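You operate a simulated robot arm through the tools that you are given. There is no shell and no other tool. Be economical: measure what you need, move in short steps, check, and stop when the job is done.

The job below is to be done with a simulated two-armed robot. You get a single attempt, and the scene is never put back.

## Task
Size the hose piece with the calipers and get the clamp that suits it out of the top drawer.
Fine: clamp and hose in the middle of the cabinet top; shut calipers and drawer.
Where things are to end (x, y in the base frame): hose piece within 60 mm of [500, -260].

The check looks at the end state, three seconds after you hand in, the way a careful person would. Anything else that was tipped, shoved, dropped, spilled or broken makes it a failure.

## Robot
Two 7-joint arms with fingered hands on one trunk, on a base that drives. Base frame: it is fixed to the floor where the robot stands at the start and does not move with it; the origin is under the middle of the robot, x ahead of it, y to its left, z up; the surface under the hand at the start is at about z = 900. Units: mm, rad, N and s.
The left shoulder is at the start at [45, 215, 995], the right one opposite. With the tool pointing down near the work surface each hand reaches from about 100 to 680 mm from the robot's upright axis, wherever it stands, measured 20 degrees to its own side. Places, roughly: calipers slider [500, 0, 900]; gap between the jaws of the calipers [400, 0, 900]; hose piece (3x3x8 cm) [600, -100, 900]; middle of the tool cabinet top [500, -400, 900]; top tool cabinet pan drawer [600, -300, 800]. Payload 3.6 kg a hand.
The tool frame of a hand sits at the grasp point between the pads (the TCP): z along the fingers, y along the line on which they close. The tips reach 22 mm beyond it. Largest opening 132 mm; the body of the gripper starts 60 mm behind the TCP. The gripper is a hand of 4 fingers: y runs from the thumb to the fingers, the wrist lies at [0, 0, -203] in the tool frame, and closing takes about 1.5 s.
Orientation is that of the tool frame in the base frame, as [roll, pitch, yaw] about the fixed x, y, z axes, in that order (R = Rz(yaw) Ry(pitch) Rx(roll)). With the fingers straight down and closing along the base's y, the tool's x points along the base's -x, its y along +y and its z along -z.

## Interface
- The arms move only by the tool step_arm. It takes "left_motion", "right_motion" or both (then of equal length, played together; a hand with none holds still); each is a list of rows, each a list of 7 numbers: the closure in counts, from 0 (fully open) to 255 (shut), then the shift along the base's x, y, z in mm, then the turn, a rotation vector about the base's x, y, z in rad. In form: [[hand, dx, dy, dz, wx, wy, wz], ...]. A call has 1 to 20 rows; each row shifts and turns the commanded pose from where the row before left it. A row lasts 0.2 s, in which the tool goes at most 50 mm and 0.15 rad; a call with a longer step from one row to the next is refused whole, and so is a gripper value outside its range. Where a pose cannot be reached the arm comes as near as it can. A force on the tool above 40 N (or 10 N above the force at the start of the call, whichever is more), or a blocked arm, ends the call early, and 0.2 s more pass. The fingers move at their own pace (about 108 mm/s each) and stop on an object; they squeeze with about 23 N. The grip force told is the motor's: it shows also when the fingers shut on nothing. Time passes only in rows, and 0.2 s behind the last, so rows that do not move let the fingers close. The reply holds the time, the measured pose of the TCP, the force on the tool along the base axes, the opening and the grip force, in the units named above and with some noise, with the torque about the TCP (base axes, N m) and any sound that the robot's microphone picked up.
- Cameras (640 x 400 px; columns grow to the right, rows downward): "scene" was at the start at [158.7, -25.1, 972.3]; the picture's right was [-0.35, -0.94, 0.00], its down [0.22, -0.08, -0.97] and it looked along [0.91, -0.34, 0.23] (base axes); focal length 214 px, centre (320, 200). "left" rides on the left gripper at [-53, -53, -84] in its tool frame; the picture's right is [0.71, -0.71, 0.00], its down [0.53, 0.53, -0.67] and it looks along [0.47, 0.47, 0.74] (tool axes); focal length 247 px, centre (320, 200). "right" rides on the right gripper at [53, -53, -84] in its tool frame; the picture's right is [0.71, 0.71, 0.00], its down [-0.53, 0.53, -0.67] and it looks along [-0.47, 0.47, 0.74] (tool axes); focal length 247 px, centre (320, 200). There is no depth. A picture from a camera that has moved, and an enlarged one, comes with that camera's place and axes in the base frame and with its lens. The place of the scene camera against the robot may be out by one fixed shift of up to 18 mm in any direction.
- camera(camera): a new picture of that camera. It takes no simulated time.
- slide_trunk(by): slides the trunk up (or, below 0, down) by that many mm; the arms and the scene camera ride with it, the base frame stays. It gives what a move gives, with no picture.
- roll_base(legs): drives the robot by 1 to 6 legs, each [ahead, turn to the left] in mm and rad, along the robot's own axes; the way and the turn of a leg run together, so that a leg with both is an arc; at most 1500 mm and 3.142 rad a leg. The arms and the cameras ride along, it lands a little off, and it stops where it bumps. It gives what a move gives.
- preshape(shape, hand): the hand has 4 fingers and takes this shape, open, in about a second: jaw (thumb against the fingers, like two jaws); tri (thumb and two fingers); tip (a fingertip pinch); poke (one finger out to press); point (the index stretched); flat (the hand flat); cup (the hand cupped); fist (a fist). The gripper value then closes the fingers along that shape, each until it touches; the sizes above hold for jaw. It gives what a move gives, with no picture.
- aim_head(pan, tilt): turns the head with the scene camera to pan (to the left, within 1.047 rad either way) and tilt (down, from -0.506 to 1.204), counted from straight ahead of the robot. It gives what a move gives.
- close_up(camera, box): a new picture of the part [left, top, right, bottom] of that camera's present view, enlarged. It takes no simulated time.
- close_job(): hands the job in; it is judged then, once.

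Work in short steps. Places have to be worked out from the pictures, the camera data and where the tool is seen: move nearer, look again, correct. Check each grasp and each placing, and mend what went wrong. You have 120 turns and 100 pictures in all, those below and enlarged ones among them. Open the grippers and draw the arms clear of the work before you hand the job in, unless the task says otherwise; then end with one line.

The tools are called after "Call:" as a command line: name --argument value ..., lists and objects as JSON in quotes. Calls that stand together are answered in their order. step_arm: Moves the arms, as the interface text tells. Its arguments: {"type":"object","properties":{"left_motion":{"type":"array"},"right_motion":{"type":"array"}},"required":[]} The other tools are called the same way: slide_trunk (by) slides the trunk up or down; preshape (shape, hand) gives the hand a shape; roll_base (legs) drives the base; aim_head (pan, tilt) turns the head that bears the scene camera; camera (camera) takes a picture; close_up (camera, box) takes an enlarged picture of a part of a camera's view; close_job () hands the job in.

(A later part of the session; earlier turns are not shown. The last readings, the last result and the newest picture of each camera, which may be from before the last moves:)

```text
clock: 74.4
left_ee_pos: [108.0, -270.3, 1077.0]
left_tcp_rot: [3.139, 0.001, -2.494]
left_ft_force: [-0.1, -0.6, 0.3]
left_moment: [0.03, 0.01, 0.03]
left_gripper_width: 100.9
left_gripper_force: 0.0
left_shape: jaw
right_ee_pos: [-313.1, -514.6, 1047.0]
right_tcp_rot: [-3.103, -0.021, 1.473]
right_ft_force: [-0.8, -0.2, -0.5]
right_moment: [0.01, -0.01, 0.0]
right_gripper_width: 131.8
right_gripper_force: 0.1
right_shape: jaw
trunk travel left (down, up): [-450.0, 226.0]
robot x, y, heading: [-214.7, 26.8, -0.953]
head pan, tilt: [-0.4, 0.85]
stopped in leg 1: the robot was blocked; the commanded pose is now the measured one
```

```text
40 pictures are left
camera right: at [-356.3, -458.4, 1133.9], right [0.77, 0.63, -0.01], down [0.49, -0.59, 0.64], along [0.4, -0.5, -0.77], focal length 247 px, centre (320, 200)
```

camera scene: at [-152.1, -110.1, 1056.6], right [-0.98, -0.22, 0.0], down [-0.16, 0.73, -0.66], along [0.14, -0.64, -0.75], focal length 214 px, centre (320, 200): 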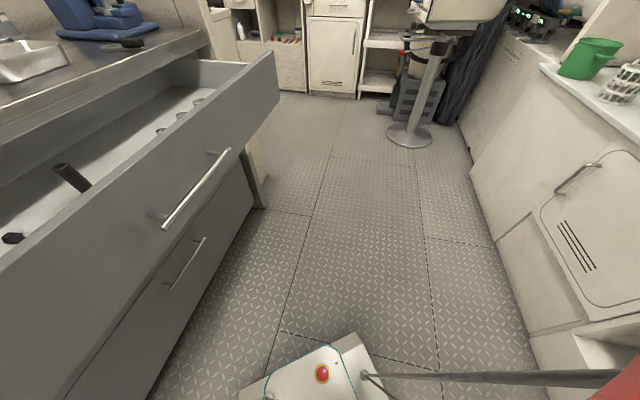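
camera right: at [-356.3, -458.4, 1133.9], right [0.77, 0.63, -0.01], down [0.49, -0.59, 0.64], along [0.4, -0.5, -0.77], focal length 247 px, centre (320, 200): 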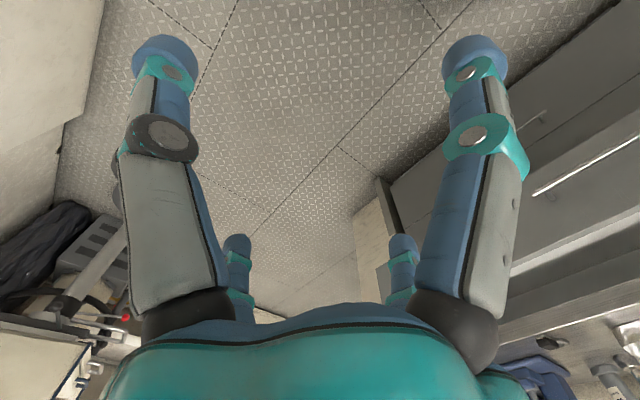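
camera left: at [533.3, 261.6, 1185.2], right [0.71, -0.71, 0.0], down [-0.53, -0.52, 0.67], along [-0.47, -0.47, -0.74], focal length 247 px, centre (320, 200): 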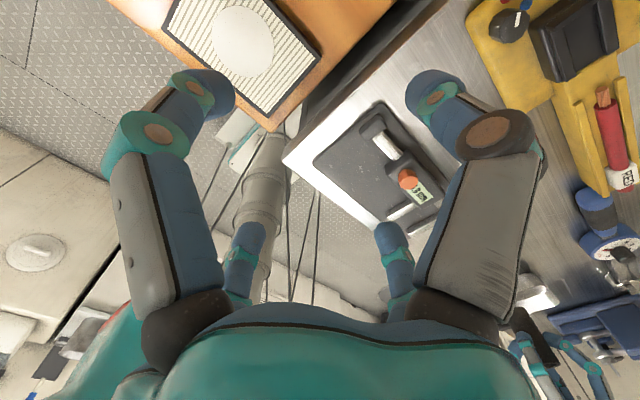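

The turn was blocked partway (the aisle is narrow behind me), heading now -0.95. From here I drive forward along the aisle 240 mm and turn back left a bit, which puts the clamps within the right hand's reach.

Call:
roll_base --legs '[[240, 0], [0, 0.35]]'

Call:
aim_head --pan -0.3 --tilt 0.95

Call:
camera --camera "scene"

```text
clock: 77.3
left_ee_pos: [330.8, -338.2, 1076.9]
left_tcp_rot: [3.138, 0.001, -2.146]
left_ft_force: [-0.5, -0.4, 0.0]
left_moment: [0.0, -0.01, -0.01]
left_gripper_width: 100.9
left_gripper_force: 0.1
left_shape: jaw
right_ee_pos: [18.1, -711.9, 1046.4]
right_tcp_rot: [-3.104, -0.019, 1.818]
right_ft_force: [0.9, -0.2, -0.2]
right_moment: [-0.01, 0.03, 0.04]
right_gripper_width: 132.1
right_gripper_force: 0.0
right_shape: jaw
trunk travel left (down, up): [-450.0, 226.0]
robot x, y, heading: [-88.5, -183.4, -0.602]
head pan, tilt: [-0.4, 0.85]
```

```text
clock: 78.0
left_ee_pos: [331.1, -337.4, 1076.7]
left_tcp_rot: [3.14, 0.002, -2.147]
left_ft_force: [0.0, 0.1, 0.2]
left_moment: [-0.02, 0.01, 0.02]
left_gripper_width: 100.6
left_gripper_force: 0.1
left_shape: jaw
right_ee_pos: [17.4, -710.3, 1049.0]
right_tcp_rot: [-3.103, -0.021, 1.819]
right_ft_force: [0.7, -0.2, 1.0]
right_moment: [-0.02, 0.01, -0.01]
right_gripper_width: 132.1
right_gripper_force: 0.0
right_shape: jaw
trunk travel left (down, up): [-450.0, 226.0]
robot x, y, heading: [-82.1, -187.1, -0.599]
head pan, tilt: [-0.3, 0.949]
```

```text
39 pictures are left
camera scene: at [27.1, -280.7, 1049.2], right [-0.79, -0.62, 0.0], down [-0.5, 0.64, -0.58], along [0.36, -0.46, -0.81], focal length 214 px, centre (320, 200)
```

scene: 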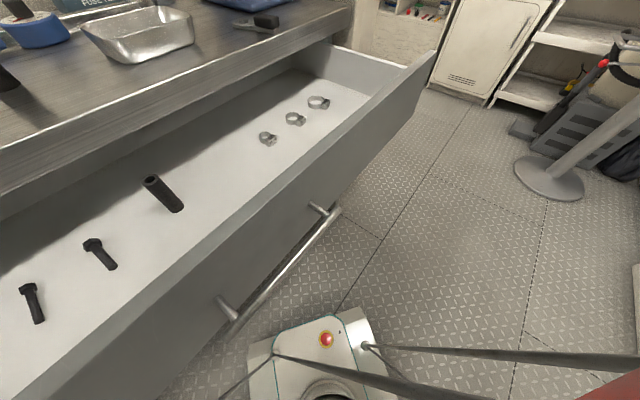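

Very good view of the drawer. I zoom on the clamp labels.

Call:
close_up --camera "scene" --box '[250, 85, 346, 145]'

```text
6.67 times, centred on (298, 115) of scene
camera zoom: at [27.1, -280.7, 1049.2], right [-0.79, -0.62, 0.0], down [-0.5, 0.64, -0.58], along [0.36, -0.46, -0.81], focal length 1430 px, centre (467, 767)
```

zoom: 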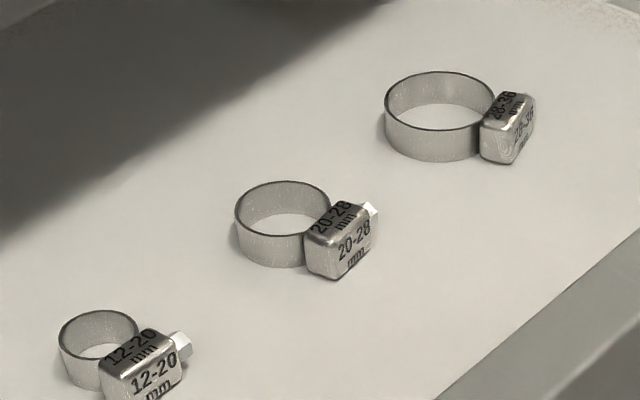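

The third clamp, marked 28-36, suits 29.8 mm; it lies near (331,-665), under 35 mm from the counter edge, so I want the drawer further out. I back off a little and bring the closed right hand over the drawer to pull it from inside the front.

Call:
roll_base --legs '[[-90, 0]]'

Call:
step_arm --right_motion '[[255, 35, 30, 0, 0, 0, 0], [255, 35, 30, 0, 0, 0, 0], [255, 35, 30, 0, 0, 0, 0], [255, 35, 30, 0, 0, 0, 0], [255, 35, 30, 0, 0, 0, 0], [255, 35, 30, 0, 0, 0, 0], [255, 35, 30, 0, 0, 0, 0], [255, 30, 10, 0, 0, 0, 0], [255, 0, 0, 0, 0, 0, 0]]'

Call:
camera --camera "scene"

Call:
camera --camera "right"

```text
clock: 79.1
left_ee_pos: [254.9, -285.4, 1078.2]
left_tcp_rot: [3.139, 0.0, -2.147]
left_ft_force: [-0.2, -0.4, 0.9]
left_moment: [-0.03, 0.01, 0.01]
left_gripper_width: 101.0
left_gripper_force: 0.0
left_shape: jaw
right_ee_pos: [-59.1, -657.7, 1049.3]
right_tcp_rot: [-3.104, -0.018, 1.819]
right_ft_force: [-0.2, -0.3, -1.1]
right_moment: [-0.02, 0.01, -0.02]
right_gripper_width: 132.0
right_gripper_force: 0.1
right_shape: jaw
trunk travel left (down, up): [-450.0, 226.0]
robot x, y, heading: [-158.8, -125.9, -0.601]
head pan, tilt: [-0.3, 0.949]
```

```text
clock: 81.1
left_ee_pos: [256.7, -286.2, 1078.4]
left_tcp_rot: [3.139, 0.0, -2.148]
left_ft_force: [0.5, -0.5, -0.1]
left_moment: [0.01, 0.01, 0.02]
left_gripper_width: 100.8
left_gripper_force: 0.1
left_shape: jaw
right_ee_pos: [218.2, -439.8, 1049.2]
right_tcp_rot: [-3.104, -0.017, 1.819]
right_ft_force: [0.2, 0.3, -0.4]
right_moment: [-0.01, 0.02, 0.0]
right_gripper_width: 0.0
right_gripper_force: 23.5
right_shape: jaw
trunk travel left (down, up): [-450.0, 226.0]
robot x, y, heading: [-156.8, -132.7, -0.605]
head pan, tilt: [-0.3, 0.949]
```

```text
37 pictures are left
camera scene: at [-48.1, -229.0, 1049.2], right [-0.79, -0.62, 0.0], down [-0.5, 0.64, -0.58], along [0.36, -0.46, -0.81], focal length 214 px, centre (320, 200)
```

scene: 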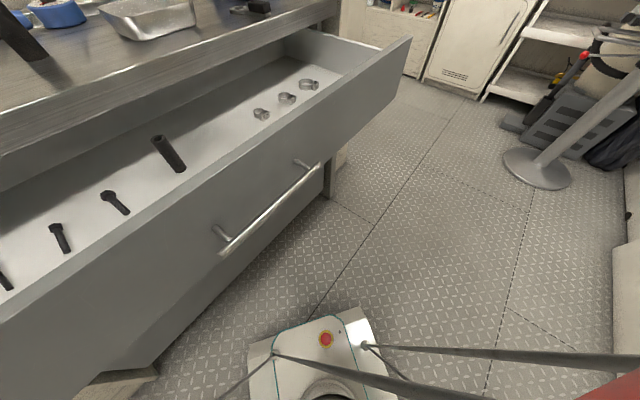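

```text
36 pictures are left
camera right: at [158.7, -401.5, 1136.2], right [0.51, 0.86, -0.01], down [0.67, -0.39, 0.64], along [0.54, -0.34, -0.77], focal length 247 px, centre (320, 200)
```

right: 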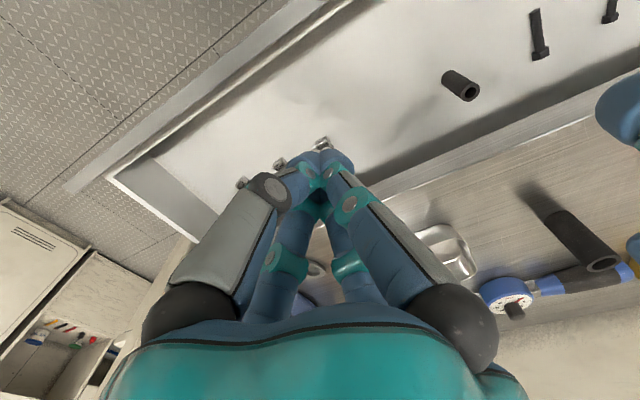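

Drawer inside front face is near x≈170. I lower the closed hand into the empty area at (238,-440), tips at z≈800.

Call:
step_arm --right_motion '[[255, 10, 0, -40, 0, 0, 0], [255, 10, 0, -45, 0, 0, 0], [255, 0, 0, -45, 0, 0, 0], [255, 0, 0, -45, 0, 0, 0], [255, 0, 0, -45, 0, 0, 0], [255, 0, 0, -9, 0, 0, 0], [255, 0, 0, 0, 0, 0, 0]]'

Call:
step_arm --right_motion '[[255, -15, 0, 0, 0, 0, 0], [255, -15, 0, 0, 0, 0, 0], [255, -15, 0, 0, 0, 0, 0], [255, -15, 0, 0, 0, 0, 0], [255, -15, 0, 0, 0, 0, 0], [255, -15, 0, 0, 0, 0, 0], [255, -15, 0, 0, 0, 0, 0], [255, 0, 0, 0, 0, 0, 0]]'

Call:
camera --camera "scene"

```text
clock: 82.7
left_ee_pos: [254.8, -287.0, 1078.6]
left_tcp_rot: [3.138, 0.001, -2.148]
left_ft_force: [0.8, -0.1, -0.1]
left_moment: [-0.01, -0.02, -0.03]
left_gripper_width: 100.9
left_gripper_force: 0.2
left_shape: jaw
right_ee_pos: [239.6, -438.4, 818.1]
right_tcp_rot: [-3.103, -0.019, 1.818]
right_ft_force: [0.1, -0.3, 0.1]
right_moment: [0.01, 0.0, 0.02]
right_gripper_width: 0.2
right_gripper_force: 22.4
right_shape: jaw
trunk travel left (down, up): [-450.0, 226.0]
robot x, y, heading: [-157.8, -133.2, -0.597]
head pan, tilt: [-0.3, 0.949]
```

```text
clock: 84.5
left_ee_pos: [257.3, -286.3, 1076.1]
left_tcp_rot: [3.137, 0.001, -2.148]
left_ft_force: [0.2, 0.2, 0.3]
left_moment: [0.01, -0.02, 0.01]
left_gripper_width: 100.8
left_gripper_force: 0.0
left_shape: jaw
right_ee_pos: [132.6, -437.7, 818.3]
right_tcp_rot: [-3.102, -0.018, 1.818]
right_ft_force: [1.0, -0.3, 0.2]
right_moment: [0.03, -0.02, -0.04]
right_gripper_width: 0.0
right_gripper_force: 23.2
right_shape: jaw
trunk travel left (down, up): [-450.0, 226.0]
robot x, y, heading: [-157.7, -130.2, -0.603]
head pan, tilt: [-0.3, 0.949]
```

```text
35 pictures are left
camera scene: at [-47.9, -228.9, 1049.1], right [-0.79, -0.62, 0.0], down [-0.5, 0.64, -0.58], along [0.36, -0.46, -0.81], focal length 214 px, centre (320, 200)
```

scene: 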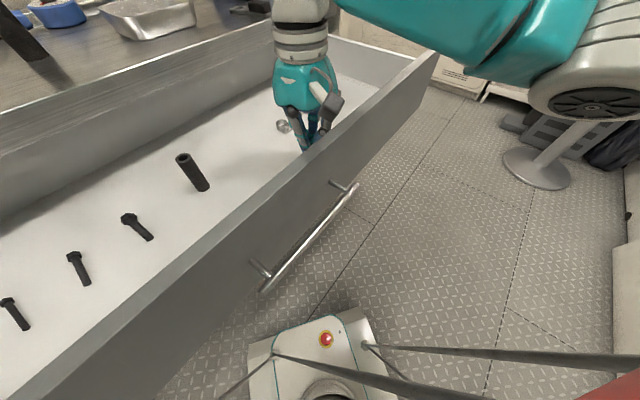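

The drawer came about 60 mm further out. I lift the hand, turn it 45° and move above the 28-36 clamp, now near (271,-662).

Call:
step_arm --right_motion '[[255, 25, 0, 0, 0, 0, 0], [255, 10, 0, 40, 0, 0, 0], [255, 0, 0, 45, 0, 0, 0], [255, 0, 0, 45, 0, 0, 0], [60, 12, -30, 0, 0, 0, 0.13], [60, 12, -30, 0, 0, 0, 0.13], [60, 12, -30, 0, 0, 0, 0.13], [60, 12, -30, 0, 0, 0, 0.13], [60, 12, -30, 0, 0, 0, 0.13], [60, 12, -30, 0, 0, 0, 0.13], [60, 12, -30, 0, 0.02, 0.04, 0], [60, 15, -14, 0, 0, 0, 0], [60, 0, 0, 0, 0, 0, 0]]'

Call:
camera --camera "right"

Call:
camera --camera "scene"

```text
clock: 87.3
left_ee_pos: [256.8, -285.2, 1078.9]
left_tcp_rot: [3.141, -0.001, -2.145]
left_ft_force: [0.3, 0.6, 0.3]
left_moment: [-0.01, 0.01, 0.02]
left_gripper_width: 100.8
left_gripper_force: 0.0
left_shape: jaw
right_ee_pos: [246.8, -651.2, 948.6]
right_tcp_rot: [-3.098, -0.063, 2.6]
right_ft_force: [0.1, 0.7, 0.0]
right_moment: [0.0, 0.01, 0.0]
right_gripper_width: 101.2
right_gripper_force: 0.1
right_shape: jaw
right hand out of reach, approached as far as the arm can: row 12
trunk travel left (down, up): [-450.0, 226.0]
robot x, y, heading: [-158.1, -132.5, -0.601]
head pan, tilt: [-0.3, 0.949]
```

```text
34 pictures are left
camera right: at [181.4, -669.5, 1038.5], right [-0.24, 0.97, 0.01], down [0.77, 0.18, 0.61], along [0.59, 0.16, -0.79], focal length 247 px, centre (320, 200)
```

right: 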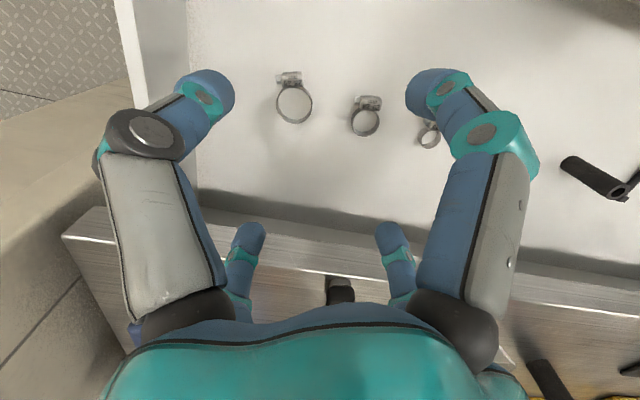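

```text
33 pictures are left
camera scene: at [-47.6, -228.3, 1049.2], right [-0.79, -0.62, 0.0], down [-0.5, 0.64, -0.58], along [0.36, -0.46, -0.81], focal length 214 px, centre (320, 200)
```

scene: 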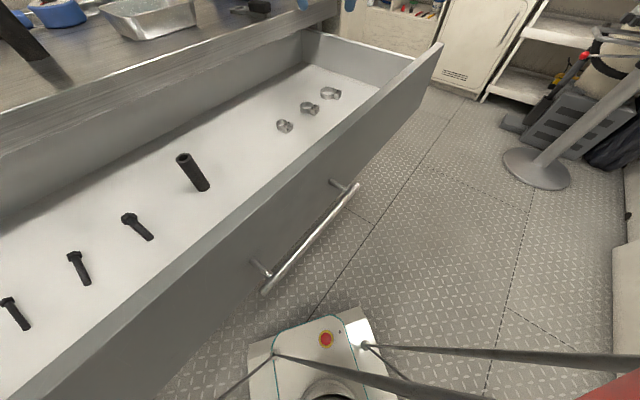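

The clamp ring is near (264,-673) but at the edge of reach. I drive 70 mm forward, straighten the hand and look again to get the floor height.

Call:
roll_base --legs '[[70, 0]]'

Call:
step_arm --right_motion '[[60, -20, 10, -20, 0, -0.0765, 0], [60, -20, 8, -30, 0, 0, 0], [60, 0, 0, -30, 0, 0, 0], [60, 0, 0, 0, 0, 0, 0]]'

Call:
camera --camera "right"

```text
clock: 88.3
left_ee_pos: [315.3, -327.7, 1077.4]
left_tcp_rot: [3.135, -0.002, -2.144]
left_ft_force: [1.0, -0.4, 0.0]
left_moment: [-0.03, 0.03, -0.02]
left_gripper_width: 100.7
left_gripper_force: 0.0
left_shape: jaw
right_ee_pos: [305.8, -691.8, 946.5]
right_tcp_rot: [-3.101, -0.066, 2.598]
right_ft_force: [0.0, -0.4, 0.3]
right_moment: [-0.02, 0.0, -0.01]
right_gripper_width: 101.3
right_gripper_force: 0.2
right_shape: jaw
trunk travel left (down, up): [-450.0, 226.0]
robot x, y, heading: [-99.3, -170.4, -0.604]
head pan, tilt: [-0.3, 0.949]
```

```text
clock: 89.3
left_ee_pos: [313.4, -325.8, 1077.9]
left_tcp_rot: [3.138, 0.001, -2.146]
left_ft_force: [0.6, -0.7, -0.8]
left_moment: [-0.02, 0.04, 0.03]
left_gripper_width: 100.9
left_gripper_force: 0.2
left_shape: jaw
right_ee_pos: [263.0, -674.5, 868.8]
right_tcp_rot: [-3.138, 0.003, 2.599]
right_ft_force: [-1.0, 0.0, 0.0]
right_moment: [0.02, -0.01, 0.0]
right_gripper_width: 101.2
right_gripper_force: 0.0
right_shape: jaw
trunk travel left (down, up): [-450.0, 226.0]
robot x, y, heading: [-99.8, -171.7, -0.604]
head pan, tilt: [-0.3, 0.949]
```

```text
32 pictures are left
camera right: at [191.3, -693.2, 953.8], right [-0.24, 0.97, 0.0], down [0.72, 0.18, 0.67], along [0.65, 0.16, -0.74], focal length 247 px, centre (320, 200)
```

right: 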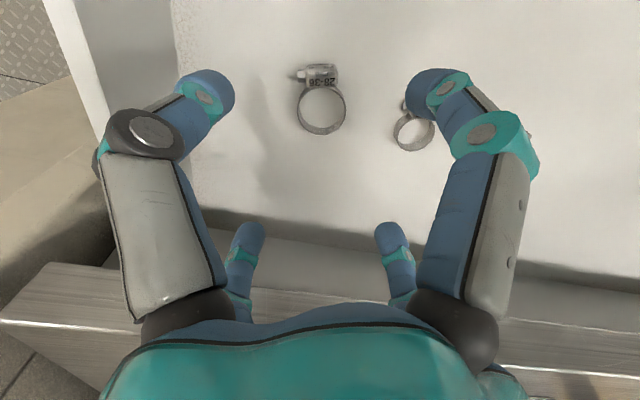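

Ring centre is at (263,-674), z≈770 and the hand is centred over it. I lower with a smaller opening, slowly near the floor.

Call:
step_arm --right_motion '[[90, 0, 0, -30, 0, 0, 0], [90, 0, 0, -30, 0, 0, 0], [90, 0, 0, -12, 0, 0, 0], [90, 0, 0, 0, 0, 0, 0]]'

Call:
camera --camera "right"

Call:
close_up --camera "scene" --box '[230, 0, 390, 100]'

```text
clock: 90.3
left_ee_pos: [314.0, -325.2, 1078.2]
left_tcp_rot: [3.139, 0.001, -2.145]
left_ft_force: [-0.5, -0.4, -0.3]
left_moment: [-0.02, 0.0, 0.03]
left_gripper_width: 100.7
left_gripper_force: 0.0
left_shape: jaw
right_ee_pos: [263.0, -674.5, 797.1]
right_tcp_rot: [-3.138, 0.002, 2.601]
right_ft_force: [0.6, -0.1, -0.4]
right_moment: [-0.02, -0.01, 0.01]
right_gripper_width: 85.9
right_gripper_force: 0.1
right_shape: jaw
trunk travel left (down, up): [-450.0, 226.0]
robot x, y, heading: [-101.8, -174.3, -0.606]
head pan, tilt: [-0.3, 0.949]
```

```text
31 pictures are left
camera right: at [191.3, -692.3, 880.8], right [-0.24, 0.97, 0.0], down [0.72, 0.18, 0.67], along [0.65, 0.16, -0.74], focal length 247 px, centre (320, 200)
```

right: 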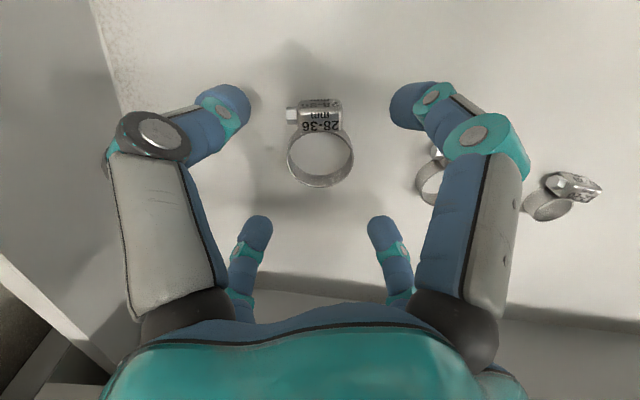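

```text
4.00 times, centred on (310, 50) of scene
camera zoom: at [9.6, -268.5, 1049.2], right [-0.79, -0.62, 0.0], down [-0.5, 0.64, -0.58], along [0.36, -0.46, -0.81], focal length 858 px, centre (360, 800)
```

zoom: 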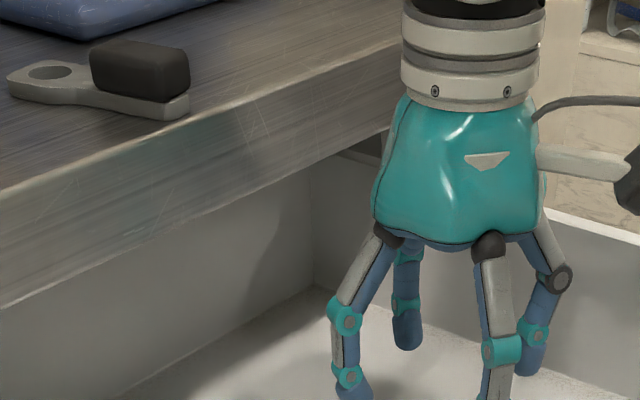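

Refined: ring centre (268,-673), z≈755. I shift 5 mm and lower carefully to the floor.

Call:
step_arm --right_motion '[[90, 4, 1, -10, 0, 0, 0], [90, 0, 0, -8, 0, 0, 0], [90, 0, 0, -4, 0, 0, 0], [90, 0, 0, -2, 0, 0, 0], [90, 0, 0, -2, 0, 0, 0], [90, 0, 0, 0, 0, 0, 0]]'

Call:
camera --camera "right"

```text
clock: 91.7
left_ee_pos: [313.9, -325.8, 1078.5]
left_tcp_rot: [3.14, -0.001, -2.145]
left_ft_force: [0.1, 0.3, -0.1]
left_moment: [-0.01, -0.04, -0.01]
left_gripper_width: 100.9
left_gripper_force: 0.0
left_shape: jaw
right_ee_pos: [266.8, -672.3, 770.9]
right_tcp_rot: [-3.137, 0.003, 2.601]
right_ft_force: [-0.1, -0.6, 0.3]
right_moment: [-0.02, -0.02, 0.01]
right_gripper_width: 85.8
right_gripper_force: 0.1
right_shape: jaw
trunk travel left (down, up): [-450.0, 226.0]
robot x, y, heading: [-100.9, -175.1, -0.606]
head pan, tilt: [-0.3, 0.949]
```

```text
29 pictures are left
camera right: at [195.4, -690.4, 855.3], right [-0.24, 0.97, 0.0], down [0.72, 0.18, 0.67], along [0.65, 0.16, -0.74], focal length 247 px, centre (320, 200)
```

right: 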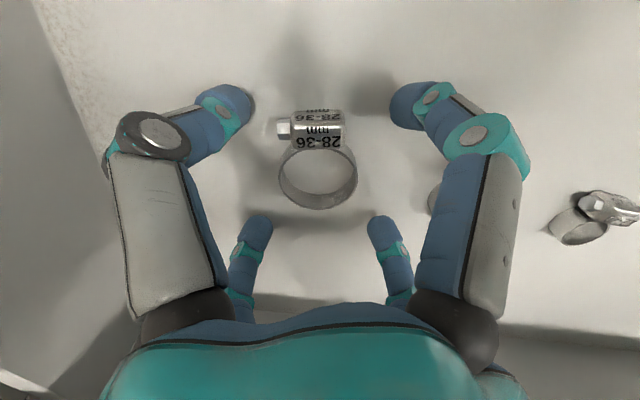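

Not touching the floor yet; ring is centred. I lower in 2 mm steps further.

Call:
step_arm --right_motion '[[90, 1, 0, -2, 0, 0, 0], [90, 0, 0, -2, 0, 0, 0], [90, 0, 0, -2, 0, 0, 0], [90, 0, 0, -2, 0, 0, 0], [90, 0, 0, 0, 0, 0, 0]]'

Call:
camera --camera "right"

```text
clock: 92.9
left_ee_pos: [313.8, -325.7, 1079.1]
left_tcp_rot: [3.14, 0.0, -2.144]
left_ft_force: [-0.4, -0.2, 0.6]
left_moment: [0.01, -0.02, -0.01]
left_gripper_width: 100.7
left_gripper_force: 0.1
left_shape: jaw
right_ee_pos: [268.1, -671.6, 765.2]
right_tcp_rot: [-3.139, 0.009, 2.601]
right_ft_force: [-1.3, -1.4, 11.3]
right_moment: [0.3, 0.01, 0.07]
right_gripper_width: 85.2
right_gripper_force: 0.1
right_shape: jaw
trunk travel left (down, up): [-450.0, 226.0]
robot x, y, heading: [-101.0, -171.5, -0.599]
head pan, tilt: [-0.3, 0.949]
```

```text
28 pictures are left
camera right: at [197.2, -690.6, 848.7], right [-0.24, 0.97, -0.01], down [0.72, 0.18, 0.67], along [0.65, 0.16, -0.74], focal length 247 px, centre (320, 200)
```

right: 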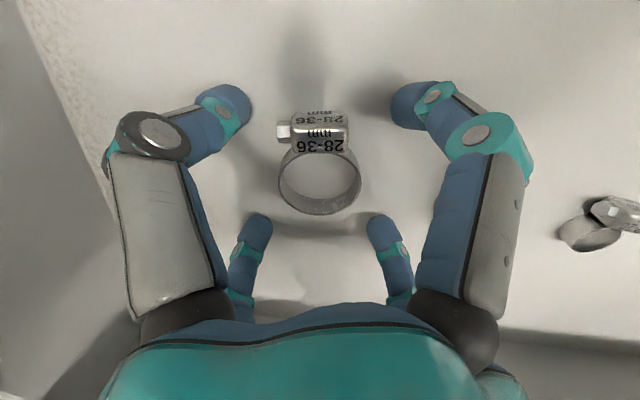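

Touch at TCP z≈765. I rise 4 mm and close.

Call:
step_arm --right_motion '[[90, 0, 0, 4, 0, 0, 0], [140, 0, 0, 0, 0, 0, 0], [180, 0, 0, 0, 0, 0, 0], [255, 0, 0, 0, 0, 0, 0], [255, 0, 0, 0, 0, 0, 0], [255, 0, 0, 0, 0, 0, 0], [255, 0, 0, 0, 0, 0, 0]]'

Call:
camera --camera "right"

```text
clock: 94.5
left_ee_pos: [313.9, -325.5, 1077.5]
left_tcp_rot: [3.14, 0.0, -2.145]
left_ft_force: [-0.2, 0.2, 0.0]
left_moment: [0.0, -0.02, 0.02]
left_gripper_width: 100.9
left_gripper_force: 0.0
left_shape: jaw
right_ee_pos: [268.9, -672.4, 766.3]
right_tcp_rot: [-3.137, 0.004, 2.6]
right_ft_force: [-0.6, -0.1, 1.0]
right_moment: [-0.01, 0.01, 0.0]
right_gripper_width: 36.1
right_gripper_force: 22.6
right_shape: jaw
trunk travel left (down, up): [-450.0, 226.0]
robot x, y, heading: [-98.0, -171.8, -0.605]
head pan, tilt: [-0.3, 0.949]
```

```text
27 pictures are left
camera right: at [196.6, -691.0, 851.0], right [-0.24, 0.97, 0.0], down [0.72, 0.18, 0.67], along [0.65, 0.16, -0.74], focal length 247 px, centre (320, 200)
```

right: 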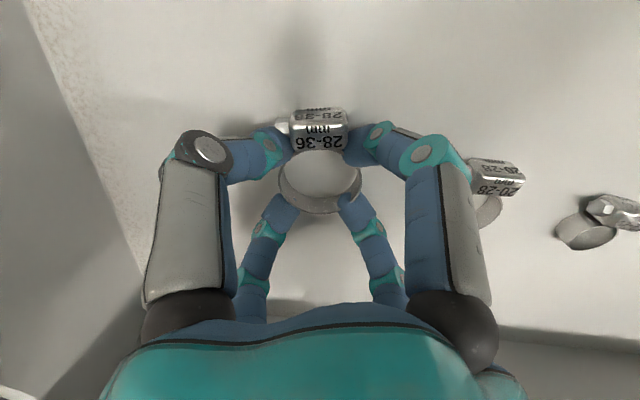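

The clamp is held by four fingers. I lift it gently and check.

Call:
step_arm --right_motion '[[255, 0, 0, 10, 0, 0, 0], [255, 0, 0, 20, 0, 0, 0], [255, 0, 0, 30, 0, 0, 0], [255, 0, 0, 40, 0, 0, 0], [255, 0, 0, 45, 0, 0, 0], [255, 0, 0, 45, 0, 0, 0], [255, 0, 0, 40, 0, 0, 0], [255, 0, 0, 0, 0, 0, 0]]'

Call:
camera --camera "right"

```text
clock: 96.3
left_ee_pos: [313.3, -325.8, 1077.7]
left_tcp_rot: [3.139, -0.001, -2.145]
left_ft_force: [0.2, 0.3, 0.9]
left_moment: [-0.04, 0.01, 0.0]
left_gripper_width: 100.7
left_gripper_force: 0.1
left_shape: jaw
right_ee_pos: [267.5, -674.7, 998.6]
right_tcp_rot: [-3.138, 0.002, 2.601]
right_ft_force: [0.0, 0.1, -0.6]
right_moment: [0.02, 0.03, -0.02]
right_gripper_width: 36.3
right_gripper_force: 23.1
right_shape: jaw
trunk travel left (down, up): [-450.0, 226.0]
robot x, y, heading: [-104.1, -173.9, -0.605]
head pan, tilt: [-0.3, 0.949]
```

```text
26 pictures are left
camera right: at [195.9, -691.4, 1082.6], right [-0.24, 0.97, 0.0], down [0.72, 0.18, 0.67], along [0.65, 0.16, -0.74], focal length 247 px, centre (320, 200)
```

right: 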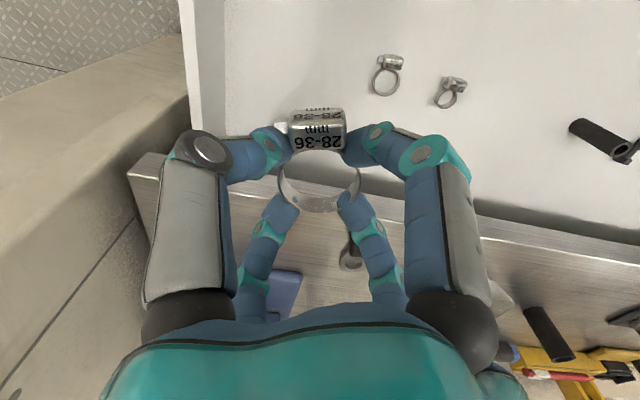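

Clamp is secure. I move the left hand aside and carry the clamp over the counter toward (455,-335).

Call:
step_arm --left_motion '[[60, -5, 30, 0, 0, 0, 0], [60, -5, 30, 0, 0, 0, 0], [60, -5, 30, 0, 0, 0, 0], [60, -5, 30, 0, 0, 0, 0], [60, -5, 30, 0, 0, 0, 0], [60, -5, 30, 0, 0, 0, 0], [60, 0, 20, 0, 0, 0, 0]]'

Call:
step_arm --right_motion '[[255, 21, 38, 0, 0, 0, 0], [255, 21, 38, 0, 0, 0, 0], [255, 21, 38, 0, 0, 0, 0], [255, 21, 38, 0, 0, 0, 0], [255, 21, 38, 0, 0, 0, 0], [255, 21, 38, 0, 0, 0, 0], [255, 21, 38, 0, 0, 0, 0], [255, 21, 38, 0, 0, 0, 0], [255, 19, 36, 0, 0, 0, 0], [255, 0, 0, 0, 0, 0, 0]]'

Call:
aim_head --pan 0.25 --tilt 0.7

Call:
camera --camera "scene"

Call:
camera --camera "right"

```text
clock: 97.9
left_ee_pos: [282.9, -123.7, 1078.0]
left_tcp_rot: [3.141, 0.0, -2.145]
left_ft_force: [0.2, -0.7, -1.6]
left_moment: [-0.01, 0.01, 0.02]
left_gripper_width: 100.8
left_gripper_force: 0.1
left_shape: jaw
right_ee_pos: [267.6, -674.1, 999.3]
right_tcp_rot: [-3.138, 0.004, 2.6]
right_ft_force: [0.3, -1.0, -0.1]
right_moment: [0.0, 0.0, -0.01]
right_gripper_width: 36.3
right_gripper_force: 22.7
right_shape: jaw
trunk travel left (down, up): [-450.0, 226.0]
robot x, y, heading: [-103.2, -171.0, -0.607]
head pan, tilt: [-0.3, 0.949]
```

```text
clock: 99.8
left_ee_pos: [284.9, -124.7, 1077.4]
left_tcp_rot: [3.139, 0.0, -2.145]
left_ft_force: [0.8, 0.5, -0.5]
left_moment: [-0.03, 0.02, 0.0]
left_gripper_width: 100.8
left_gripper_force: 0.1
left_shape: jaw
right_ee_pos: [371.9, -496.0, 984.5]
right_tcp_rot: [3.141, -0.029, 2.418]
right_ft_force: [-0.1, 0.6, 0.3]
right_moment: [-0.01, 0.01, 0.01]
right_gripper_width: 35.8
right_gripper_force: 23.0
right_shape: jaw
right hand out of reach, approached as far as the arm can: row 6, 7, 8, 9
trunk travel left (down, up): [-450.0, 226.0]
robot x, y, heading: [-101.5, -173.3, -0.603]
head pan, tilt: [-0.3, 0.949]
stopped in row 9 (right hand): the arm was blocked; the commanded pose is now the measured one
```

```text
clock: 100.7
left_ee_pos: [284.2, -125.3, 1076.8]
left_tcp_rot: [3.137, -0.001, -2.145]
left_ft_force: [-0.5, 0.4, 0.1]
left_moment: [0.01, 0.0, -0.02]
left_gripper_width: 100.7
left_gripper_force: 0.0
left_shape: jaw
right_ee_pos: [373.6, -496.6, 984.5]
right_tcp_rot: [3.14, -0.026, 2.417]
right_ft_force: [-0.1, -0.1, -0.4]
right_moment: [0.0, 0.01, 0.0]
right_gripper_width: 36.0
right_gripper_force: 22.7
right_shape: jaw
trunk travel left (down, up): [-450.0, 226.0]
robot x, y, heading: [-102.7, -169.3, -0.605]
head pan, tilt: [0.25, 0.7]
```

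```text
25 pictures are left
camera scene: at [44.2, -240.8, 1068.9], right [-0.35, -0.94, 0.0], down [-0.6, 0.22, -0.76], along [0.72, -0.27, -0.65], focal length 214 px, centre (320, 200)
```

scene: 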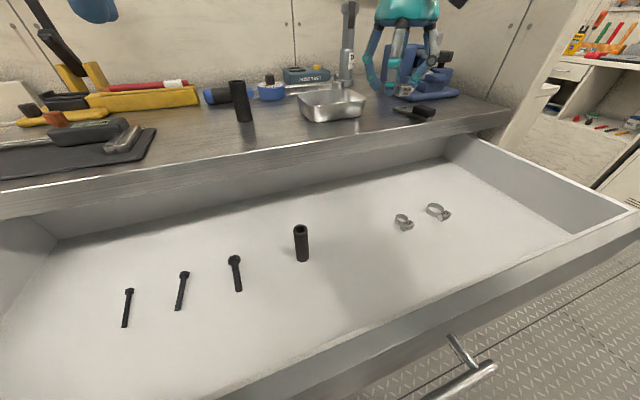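

```text
24 pictures are left
camera right: at [301.5, -502.7, 1070.0], right [-0.06, 1.0, 0.02], down [0.76, 0.03, 0.65], along [0.65, 0.05, -0.76], focal length 247 px, centre (320, 200)
```

right: 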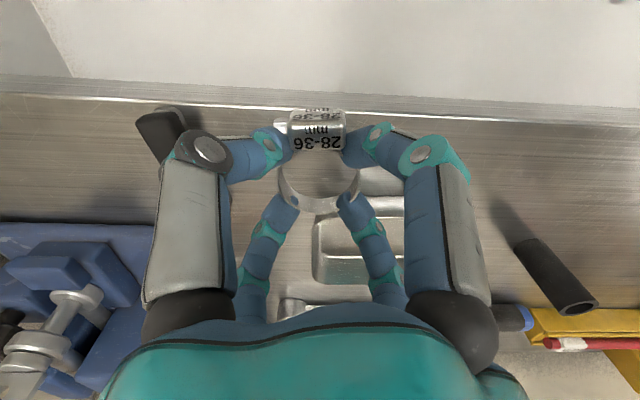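

The arm is limited across the body here. I raise the clamp above all objects and turn the base left by 0.6 rad to face the cabinet.

Call:
step_arm --right_motion '[[255, -10, 0, 40, 0, 0, 0], [255, -10, 0, 45, 0, 0, 0], [255, -10, 0, 35, 0, 0, 0], [255, 0, 0, 0, 0, 0, 0]]'

Call:
roll_base --legs '[[0, 0.6]]'

Call:
camera --camera "right"

```text
clock: 101.7
left_ee_pos: [284.7, -124.8, 1077.8]
left_tcp_rot: [3.139, 0.0, -2.144]
left_ft_force: [-0.2, -0.2, 1.6]
left_moment: [-0.01, -0.01, 0.0]
left_gripper_width: 101.0
left_gripper_force: 0.0
left_shape: jaw
right_ee_pos: [343.4, -491.2, 1106.0]
right_tcp_rot: [3.141, -0.03, 2.425]
right_ft_force: [-0.5, 0.5, -1.0]
right_moment: [-0.03, -0.03, -0.01]
right_gripper_width: 36.0
right_gripper_force: 22.6
right_shape: jaw
trunk travel left (down, up): [-450.0, 226.0]
robot x, y, heading: [-101.6, -170.4, -0.603]
head pan, tilt: [0.25, 0.7]
```

```text
clock: 103.7
left_ee_pos: [211.1, 63.8, 1079.3]
left_tcp_rot: [3.139, 0.0, -1.612]
left_ft_force: [-0.5, -0.4, -0.6]
left_moment: [0.01, 0.0, 0.0]
left_gripper_width: 100.6
left_gripper_force: 0.0
left_shape: jaw
right_ee_pos: [466.0, -272.6, 1055.4]
right_tcp_rot: [-3.135, -0.14, 2.86]
right_ft_force: [-1.3, 0.3, -1.3]
right_moment: [0.03, -0.06, 0.02]
right_gripper_width: 35.8
right_gripper_force: 22.6
right_shape: jaw
trunk travel left (down, up): [-450.0, 226.0]
robot x, y, heading: [-101.3, -199.2, -0.064]
head pan, tilt: [0.25, 0.7]
stopped in leg 1: the robot was blocked; the commanded pose is now the measured one
```

```text
23 pictures are left
camera right: at [413.4, -312.4, 1145.8], right [-0.48, 0.87, 0.09], down [0.74, 0.34, 0.59], along [0.48, 0.35, -0.81], focal length 247 px, centre (320, 200)
```

right: 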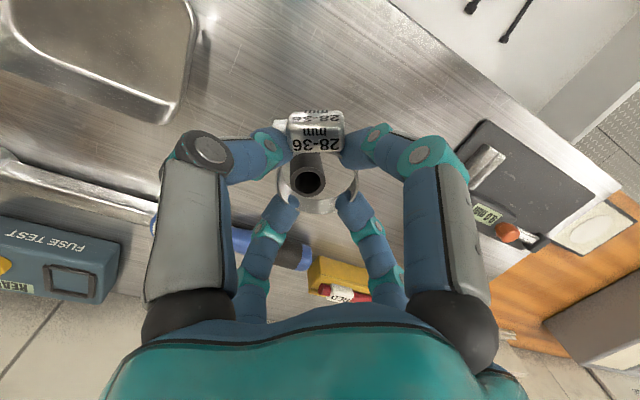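

Turn nearly complete, stopped by a bump; the hand is above the hose. I check the scene for anything disturbed.

Call:
aim_head --pan -0.2 --tilt 0.75

Call:
camera --camera "scene"

```text
clock: 104.6
left_ee_pos: [211.8, 62.6, 1078.5]
left_tcp_rot: [3.141, 0.0, -1.612]
left_ft_force: [-0.6, 0.7, 0.3]
left_moment: [0.01, 0.01, 0.02]
left_gripper_width: 100.7
left_gripper_force: 0.1
left_shape: jaw
right_ee_pos: [465.6, -273.9, 1050.6]
right_tcp_rot: [-3.13, -0.144, 2.859]
right_ft_force: [-1.2, 0.5, -0.1]
right_moment: [-0.02, 0.02, 0.04]
right_gripper_width: 35.9
right_gripper_force: 23.3
right_shape: jaw
trunk travel left (down, up): [-450.0, 226.0]
robot x, y, heading: [-98.8, -196.9, -0.058]
head pan, tilt: [-0.201, 0.75]
```

```text
22 pictures are left
camera scene: at [60.1, -220.7, 1064.7], right [-0.26, -0.97, 0.0], down [-0.66, 0.18, -0.73], along [0.71, -0.19, -0.68], focal length 214 px, centre (320, 200)
```

scene: 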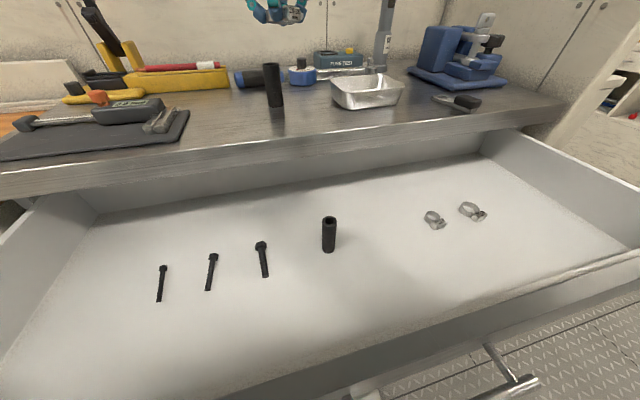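

All is in order. I straighten the hand, move over (445,-335) and lower toward the top.

Call:
step_arm --right_motion '[[255, -5, -20, 0, -0.015, -0.07, 0], [255, -5, -20, 0, -0.014, -0.071, 0], [255, -10, -22, 0, 0, 0, 0], [255, 0, 0, -30, 0, 0, 0], [255, 0, 0, -30, 0, 0, 0], [255, 0, 0, 0, 0, 0, 0]]'

Call:
camera --camera "right"

```text
clock: 106.0
left_ee_pos: [212.6, 63.2, 1077.7]
left_tcp_rot: [3.139, 0.002, -1.611]
left_ft_force: [-0.2, 0.5, 0.5]
left_moment: [-0.03, -0.04, 0.03]
left_gripper_width: 100.9
left_gripper_force: 0.0
left_shape: jaw
right_ee_pos: [506.4, -312.8, 995.0]
right_tcp_rot: [-3.137, -0.003, 2.866]
right_ft_force: [1.4, 0.9, -0.5]
right_moment: [0.0, 0.01, -0.01]
right_gripper_width: 35.9
right_gripper_force: 22.8
right_shape: jaw
right hand out of reach, approached as far as the arm can: row 1, 2, 3, 4
trunk travel left (down, up): [-450.0, 226.0]
robot x, y, heading: [-98.9, -199.6, -0.059]
head pan, tilt: [-0.201, 0.75]
```

```text
21 pictures are left
camera right: at [442.9, -349.5, 1080.0], right [-0.49, 0.87, 0.0], down [0.65, 0.37, 0.66], along [0.58, 0.32, -0.75], focal length 247 px, centre (320, 200)
```

right: 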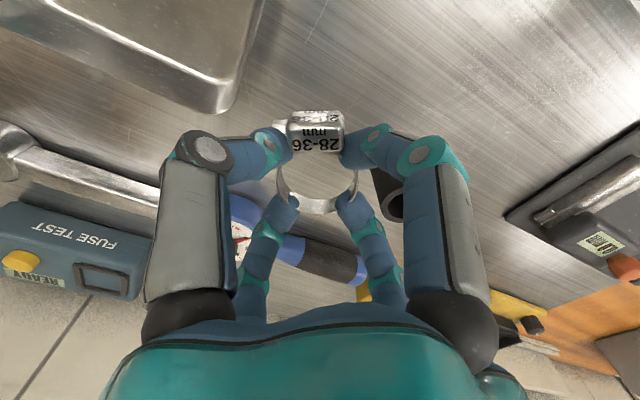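

The hand ended near the hose at (506,-313). I move it away from the hose to (450,-335), level.

Call:
step_arm --right_motion '[[255, -6, -12, 0, 0, 0, 0], [255, -15, -10, 0, 0, 0, 0], [255, -18, 0, 0, 0, 0, 0], [255, -17, 0, 0, 0, 0, 0], [255, 0, 0, 0, 0, 0, 0]]'

Call:
close_up --camera "scene" --box '[200, 0, 440, 150]'

```text
clock: 107.2
left_ee_pos: [212.5, 62.7, 1077.8]
left_tcp_rot: [3.141, 0.0, -1.61]
left_ft_force: [-0.8, 0.0, -0.3]
left_moment: [0.02, 0.0, -0.01]
left_gripper_width: 100.9
left_gripper_force: 0.1
left_shape: jaw
right_ee_pos: [509.8, -320.6, 995.8]
right_tcp_rot: [-3.139, -0.003, 2.866]
right_ft_force: [0.3, 0.6, -0.3]
right_moment: [-0.04, 0.0, -0.01]
right_gripper_width: 35.9
right_gripper_force: 23.0
right_shape: jaw
right hand out of reach, approached as far as the arm can: row 1, 2, 3, 4
trunk travel left (down, up): [-450.0, 226.0]
robot x, y, heading: [-97.5, -200.4, -0.066]
head pan, tilt: [-0.201, 0.75]
```

```text
2.67 times, centred on (320, 75) of scene
camera zoom: at [60.2, -220.7, 1064.7], right [-0.26, -0.97, 0.0], down [-0.66, 0.18, -0.73], along [0.71, -0.19, -0.68], focal length 572 px, centre (320, 533)
```

zoom: 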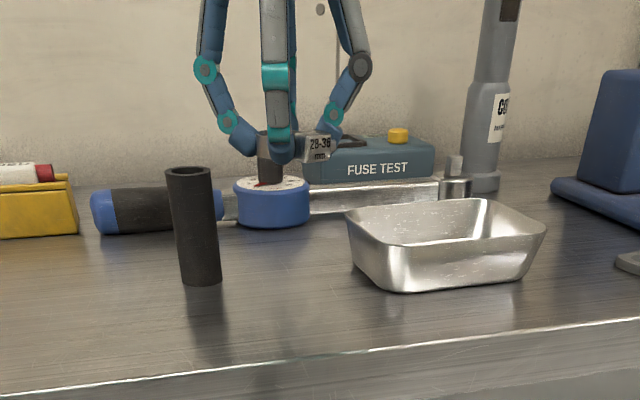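

The arm won't fold nearer in this configuration, so I raise it a bit and back the base 65 mm to bring the clamp over (445,-318).

Call:
step_arm --right_motion '[[255, 0, -5, 25, 0, 0, 0], [255, 0, 0, 0, 0, 0, 0]]'

Call:
roll_base --legs '[[-65, 0]]'

Call:
camera --camera "scene"

```text
clock: 107.8
left_ee_pos: [211.9, 63.4, 1078.1]
left_tcp_rot: [3.138, 0.001, -1.61]
left_ft_force: [-0.6, 1.0, -0.4]
left_moment: [-0.02, -0.02, 0.02]
left_gripper_width: 100.8
left_gripper_force: 0.1
left_shape: jaw
right_ee_pos: [511.0, -325.5, 1022.3]
right_tcp_rot: [-3.138, -0.001, 2.866]
right_ft_force: [0.0, 1.6, -0.5]
right_moment: [0.0, 0.0, -0.01]
right_gripper_width: 35.8
right_gripper_force: 22.7
right_shape: jaw
trunk travel left (down, up): [-450.0, 226.0]
robot x, y, heading: [-99.8, -200.2, -0.065]
head pan, tilt: [-0.201, 0.75]
```

```text
clock: 108.8
left_ee_pos: [145.2, 67.5, 1078.4]
left_tcp_rot: [3.141, 0.0, -1.612]
left_ft_force: [-0.7, -0.1, -0.6]
left_moment: [0.01, -0.01, 0.02]
left_gripper_width: 100.8
left_gripper_force: 0.2
left_shape: jaw
right_ee_pos: [442.6, -320.6, 1023.7]
right_tcp_rot: [-3.14, 0.002, 2.867]
right_ft_force: [-0.5, -0.7, -0.3]
right_moment: [0.01, -0.02, -0.01]
right_gripper_width: 35.7
right_gripper_force: 22.6
right_shape: jaw
trunk travel left (down, up): [-450.0, 226.0]
robot x, y, heading: [-165.1, -192.7, -0.057]
head pan, tilt: [-0.201, 0.75]
```

```text
19 pictures are left
camera scene: at [-6.1, -216.6, 1065.0], right [-0.26, -0.97, 0.0], down [-0.66, 0.18, -0.73], along [0.71, -0.19, -0.68], focal length 214 px, centre (320, 200)
```

scene: 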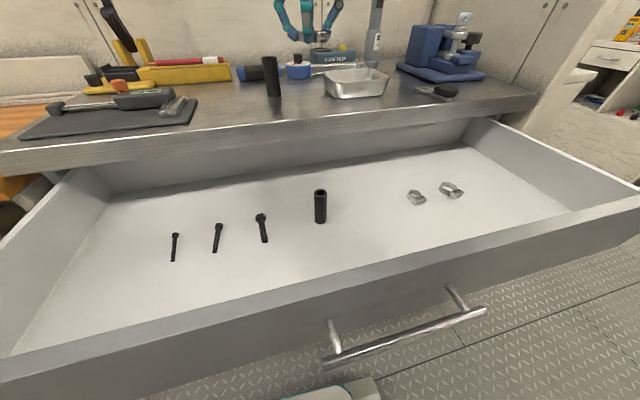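

The clamp is over (443,-321), clear of hose and tray. I lower it.

Call:
step_arm --right_motion '[[255, 0, -4, -30, 0, 0, 0], [255, 0, -4, -30, 0, 0, 0], [255, 0, 0, -25, 0, 0, 0], [255, 0, 0, -8, 0, 0, 0], [255, 0, 0, -3, 0, 0, 0], [255, 0, 0, 0, 0, 0, 0]]'

Call:
close_up --camera "scene" --box '[220, 30, 420, 155]'

```text
clock: 110.2
left_ee_pos: [146.8, 67.2, 1077.7]
left_tcp_rot: [3.138, 0.0, -1.612]
left_ft_force: [-0.4, -0.8, 0.9]
left_moment: [-0.01, 0.01, 0.02]
left_gripper_width: 100.8
left_gripper_force: 0.0
left_shape: jaw
right_ee_pos: [445.6, -329.4, 925.6]
right_tcp_rot: [-3.138, -0.003, 2.865]
right_ft_force: [-0.4, 1.0, 0.2]
right_moment: [-0.04, -0.01, 0.03]
right_gripper_width: 35.6
right_gripper_force: 22.7
right_shape: jaw
trunk travel left (down, up): [-450.0, 226.0]
robot x, y, heading: [-165.5, -191.1, -0.064]
head pan, tilt: [-0.201, 0.75]
```

```text
3.20 times, centred on (320, 92) of scene
camera zoom: at [-4.2, -216.6, 1064.7], right [-0.26, -0.97, 0.0], down [-0.66, 0.18, -0.73], along [0.71, -0.19, -0.68], focal length 686 px, centre (320, 544)
```

zoom: 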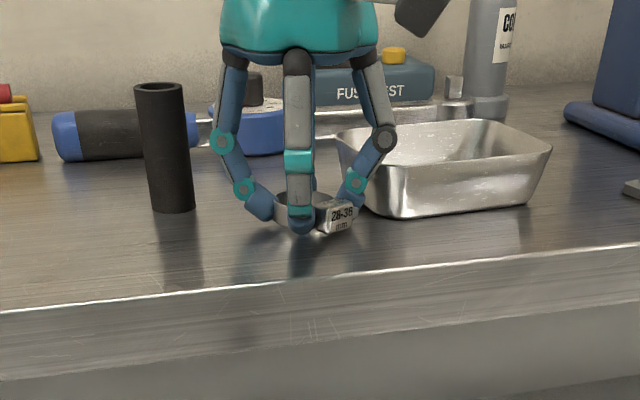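

Just above the surface. I lower 1 mm steps to contact.

Call:
step_arm --right_motion '[[255, 0, 0, -1, 0, 0, 0], [255, 0, 0, -1, 0, 0, 0], [255, 0, 0, -1, 0, 0, 0], [255, 0, 0, 0, 0, 0, 0]]'

```text
clock: 111.2
left_ee_pos: [147.0, 65.3, 1078.6]
left_tcp_rot: [3.141, -0.001, -1.612]
left_ft_force: [-0.5, -0.6, 0.5]
left_moment: [0.02, 0.02, 0.01]
left_gripper_width: 100.7
left_gripper_force: 0.1
left_shape: jaw
right_ee_pos: [445.1, -329.0, 924.2]
right_tcp_rot: [-3.14, -0.001, 2.865]
right_ft_force: [0.3, 1.0, 0.2]
right_moment: [-0.03, 0.0, 0.01]
right_gripper_width: 35.6
right_gripper_force: 23.3
right_shape: jaw
trunk travel left (down, up): [-450.0, 226.0]
robot x, y, heading: [-161.4, -193.8, -0.061]
head pan, tilt: [-0.201, 0.75]
```

No contact force yet; three more small steps.

Call:
step_arm --right_motion '[[255, 0, 0, -1, 0, 0, 0], [255, 0, 0, -1, 0, 0, 0], [255, 0, 0, -1, 0, 0, 0], [255, 0, 0, 0, 0, 0, 0]]'

```text
clock: 112.2
left_ee_pos: [146.5, 67.3, 1079.2]
left_tcp_rot: [3.139, -0.002, -1.613]
left_ft_force: [0.3, 0.8, 0.9]
left_moment: [-0.01, 0.0, 0.0]
left_gripper_width: 100.8
left_gripper_force: 0.0
left_shape: jaw
right_ee_pos: [445.6, -329.3, 921.0]
right_tcp_rot: [-3.14, 0.003, 2.865]
right_ft_force: [2.0, -0.5, 13.1]
right_moment: [-0.33, -0.02, 0.02]
right_gripper_width: 36.1
right_gripper_force: 22.7
right_shape: jaw
trunk travel left (down, up): [-450.0, 226.0]
robot x, y, heading: [-163.0, -192.5, -0.065]
head pan, tilt: [-0.201, 0.75]
```

Contact. I open moderately and lift away.

Call:
step_arm --right_motion '[[200, 0, 0, 1, 0, 0, 0], [120, 0, 0, 0, 0, 0, 0], [90, 0, 0, 0, 0, 0, 0], [90, 0, 0, 0, 0, 0, 0], [90, 0, 0, 0, 0, 0, 0], [90, 0, 0, 20, 0, 0, 0], [90, 0, 0, 45, 0, 0, 0], [90, 0, 0, 45, 0, 0, 0], [90, 0, 0, 30, 0, 0, 0], [90, 0, 0, 0, 0, 0, 0]]'

Call:
close_up --camera "scene" --box '[200, 30, 440, 180]'

```text
clock: 114.4
left_ee_pos: [147.0, 66.5, 1078.4]
left_tcp_rot: [3.139, 0.001, -1.612]
left_ft_force: [-0.1, -0.4, 0.1]
left_moment: [0.04, 0.0, -0.01]
left_gripper_width: 100.8
left_gripper_force: 0.1
left_shape: jaw
right_ee_pos: [443.9, -330.6, 1062.3]
right_tcp_rot: [-3.138, -0.002, 2.864]
right_ft_force: [0.5, 0.5, 0.2]
right_moment: [0.02, -0.02, -0.02]
right_gripper_width: 85.0
right_gripper_force: 0.1
right_shape: jaw
trunk travel left (down, up): [-450.0, 226.0]
robot x, y, heading: [-161.7, -192.7, -0.061]
head pan, tilt: [-0.201, 0.75]
```

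```text
2.67 times, centred on (320, 105) of scene
camera zoom: at [-4.0, -216.6, 1064.6], right [-0.26, -0.97, 0.0], down [-0.66, 0.18, -0.73], along [0.71, -0.19, -0.68], focal length 572 px, centre (320, 453)
```

zoom: 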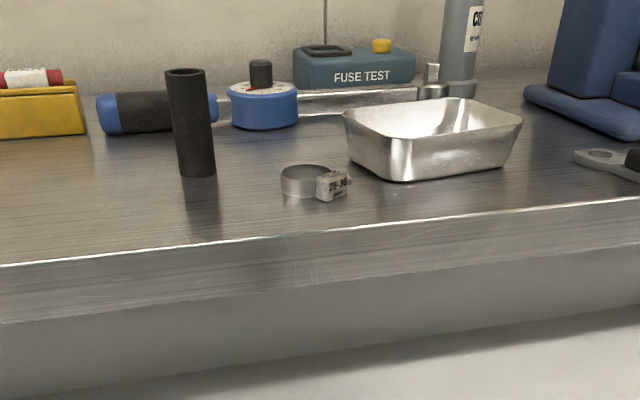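

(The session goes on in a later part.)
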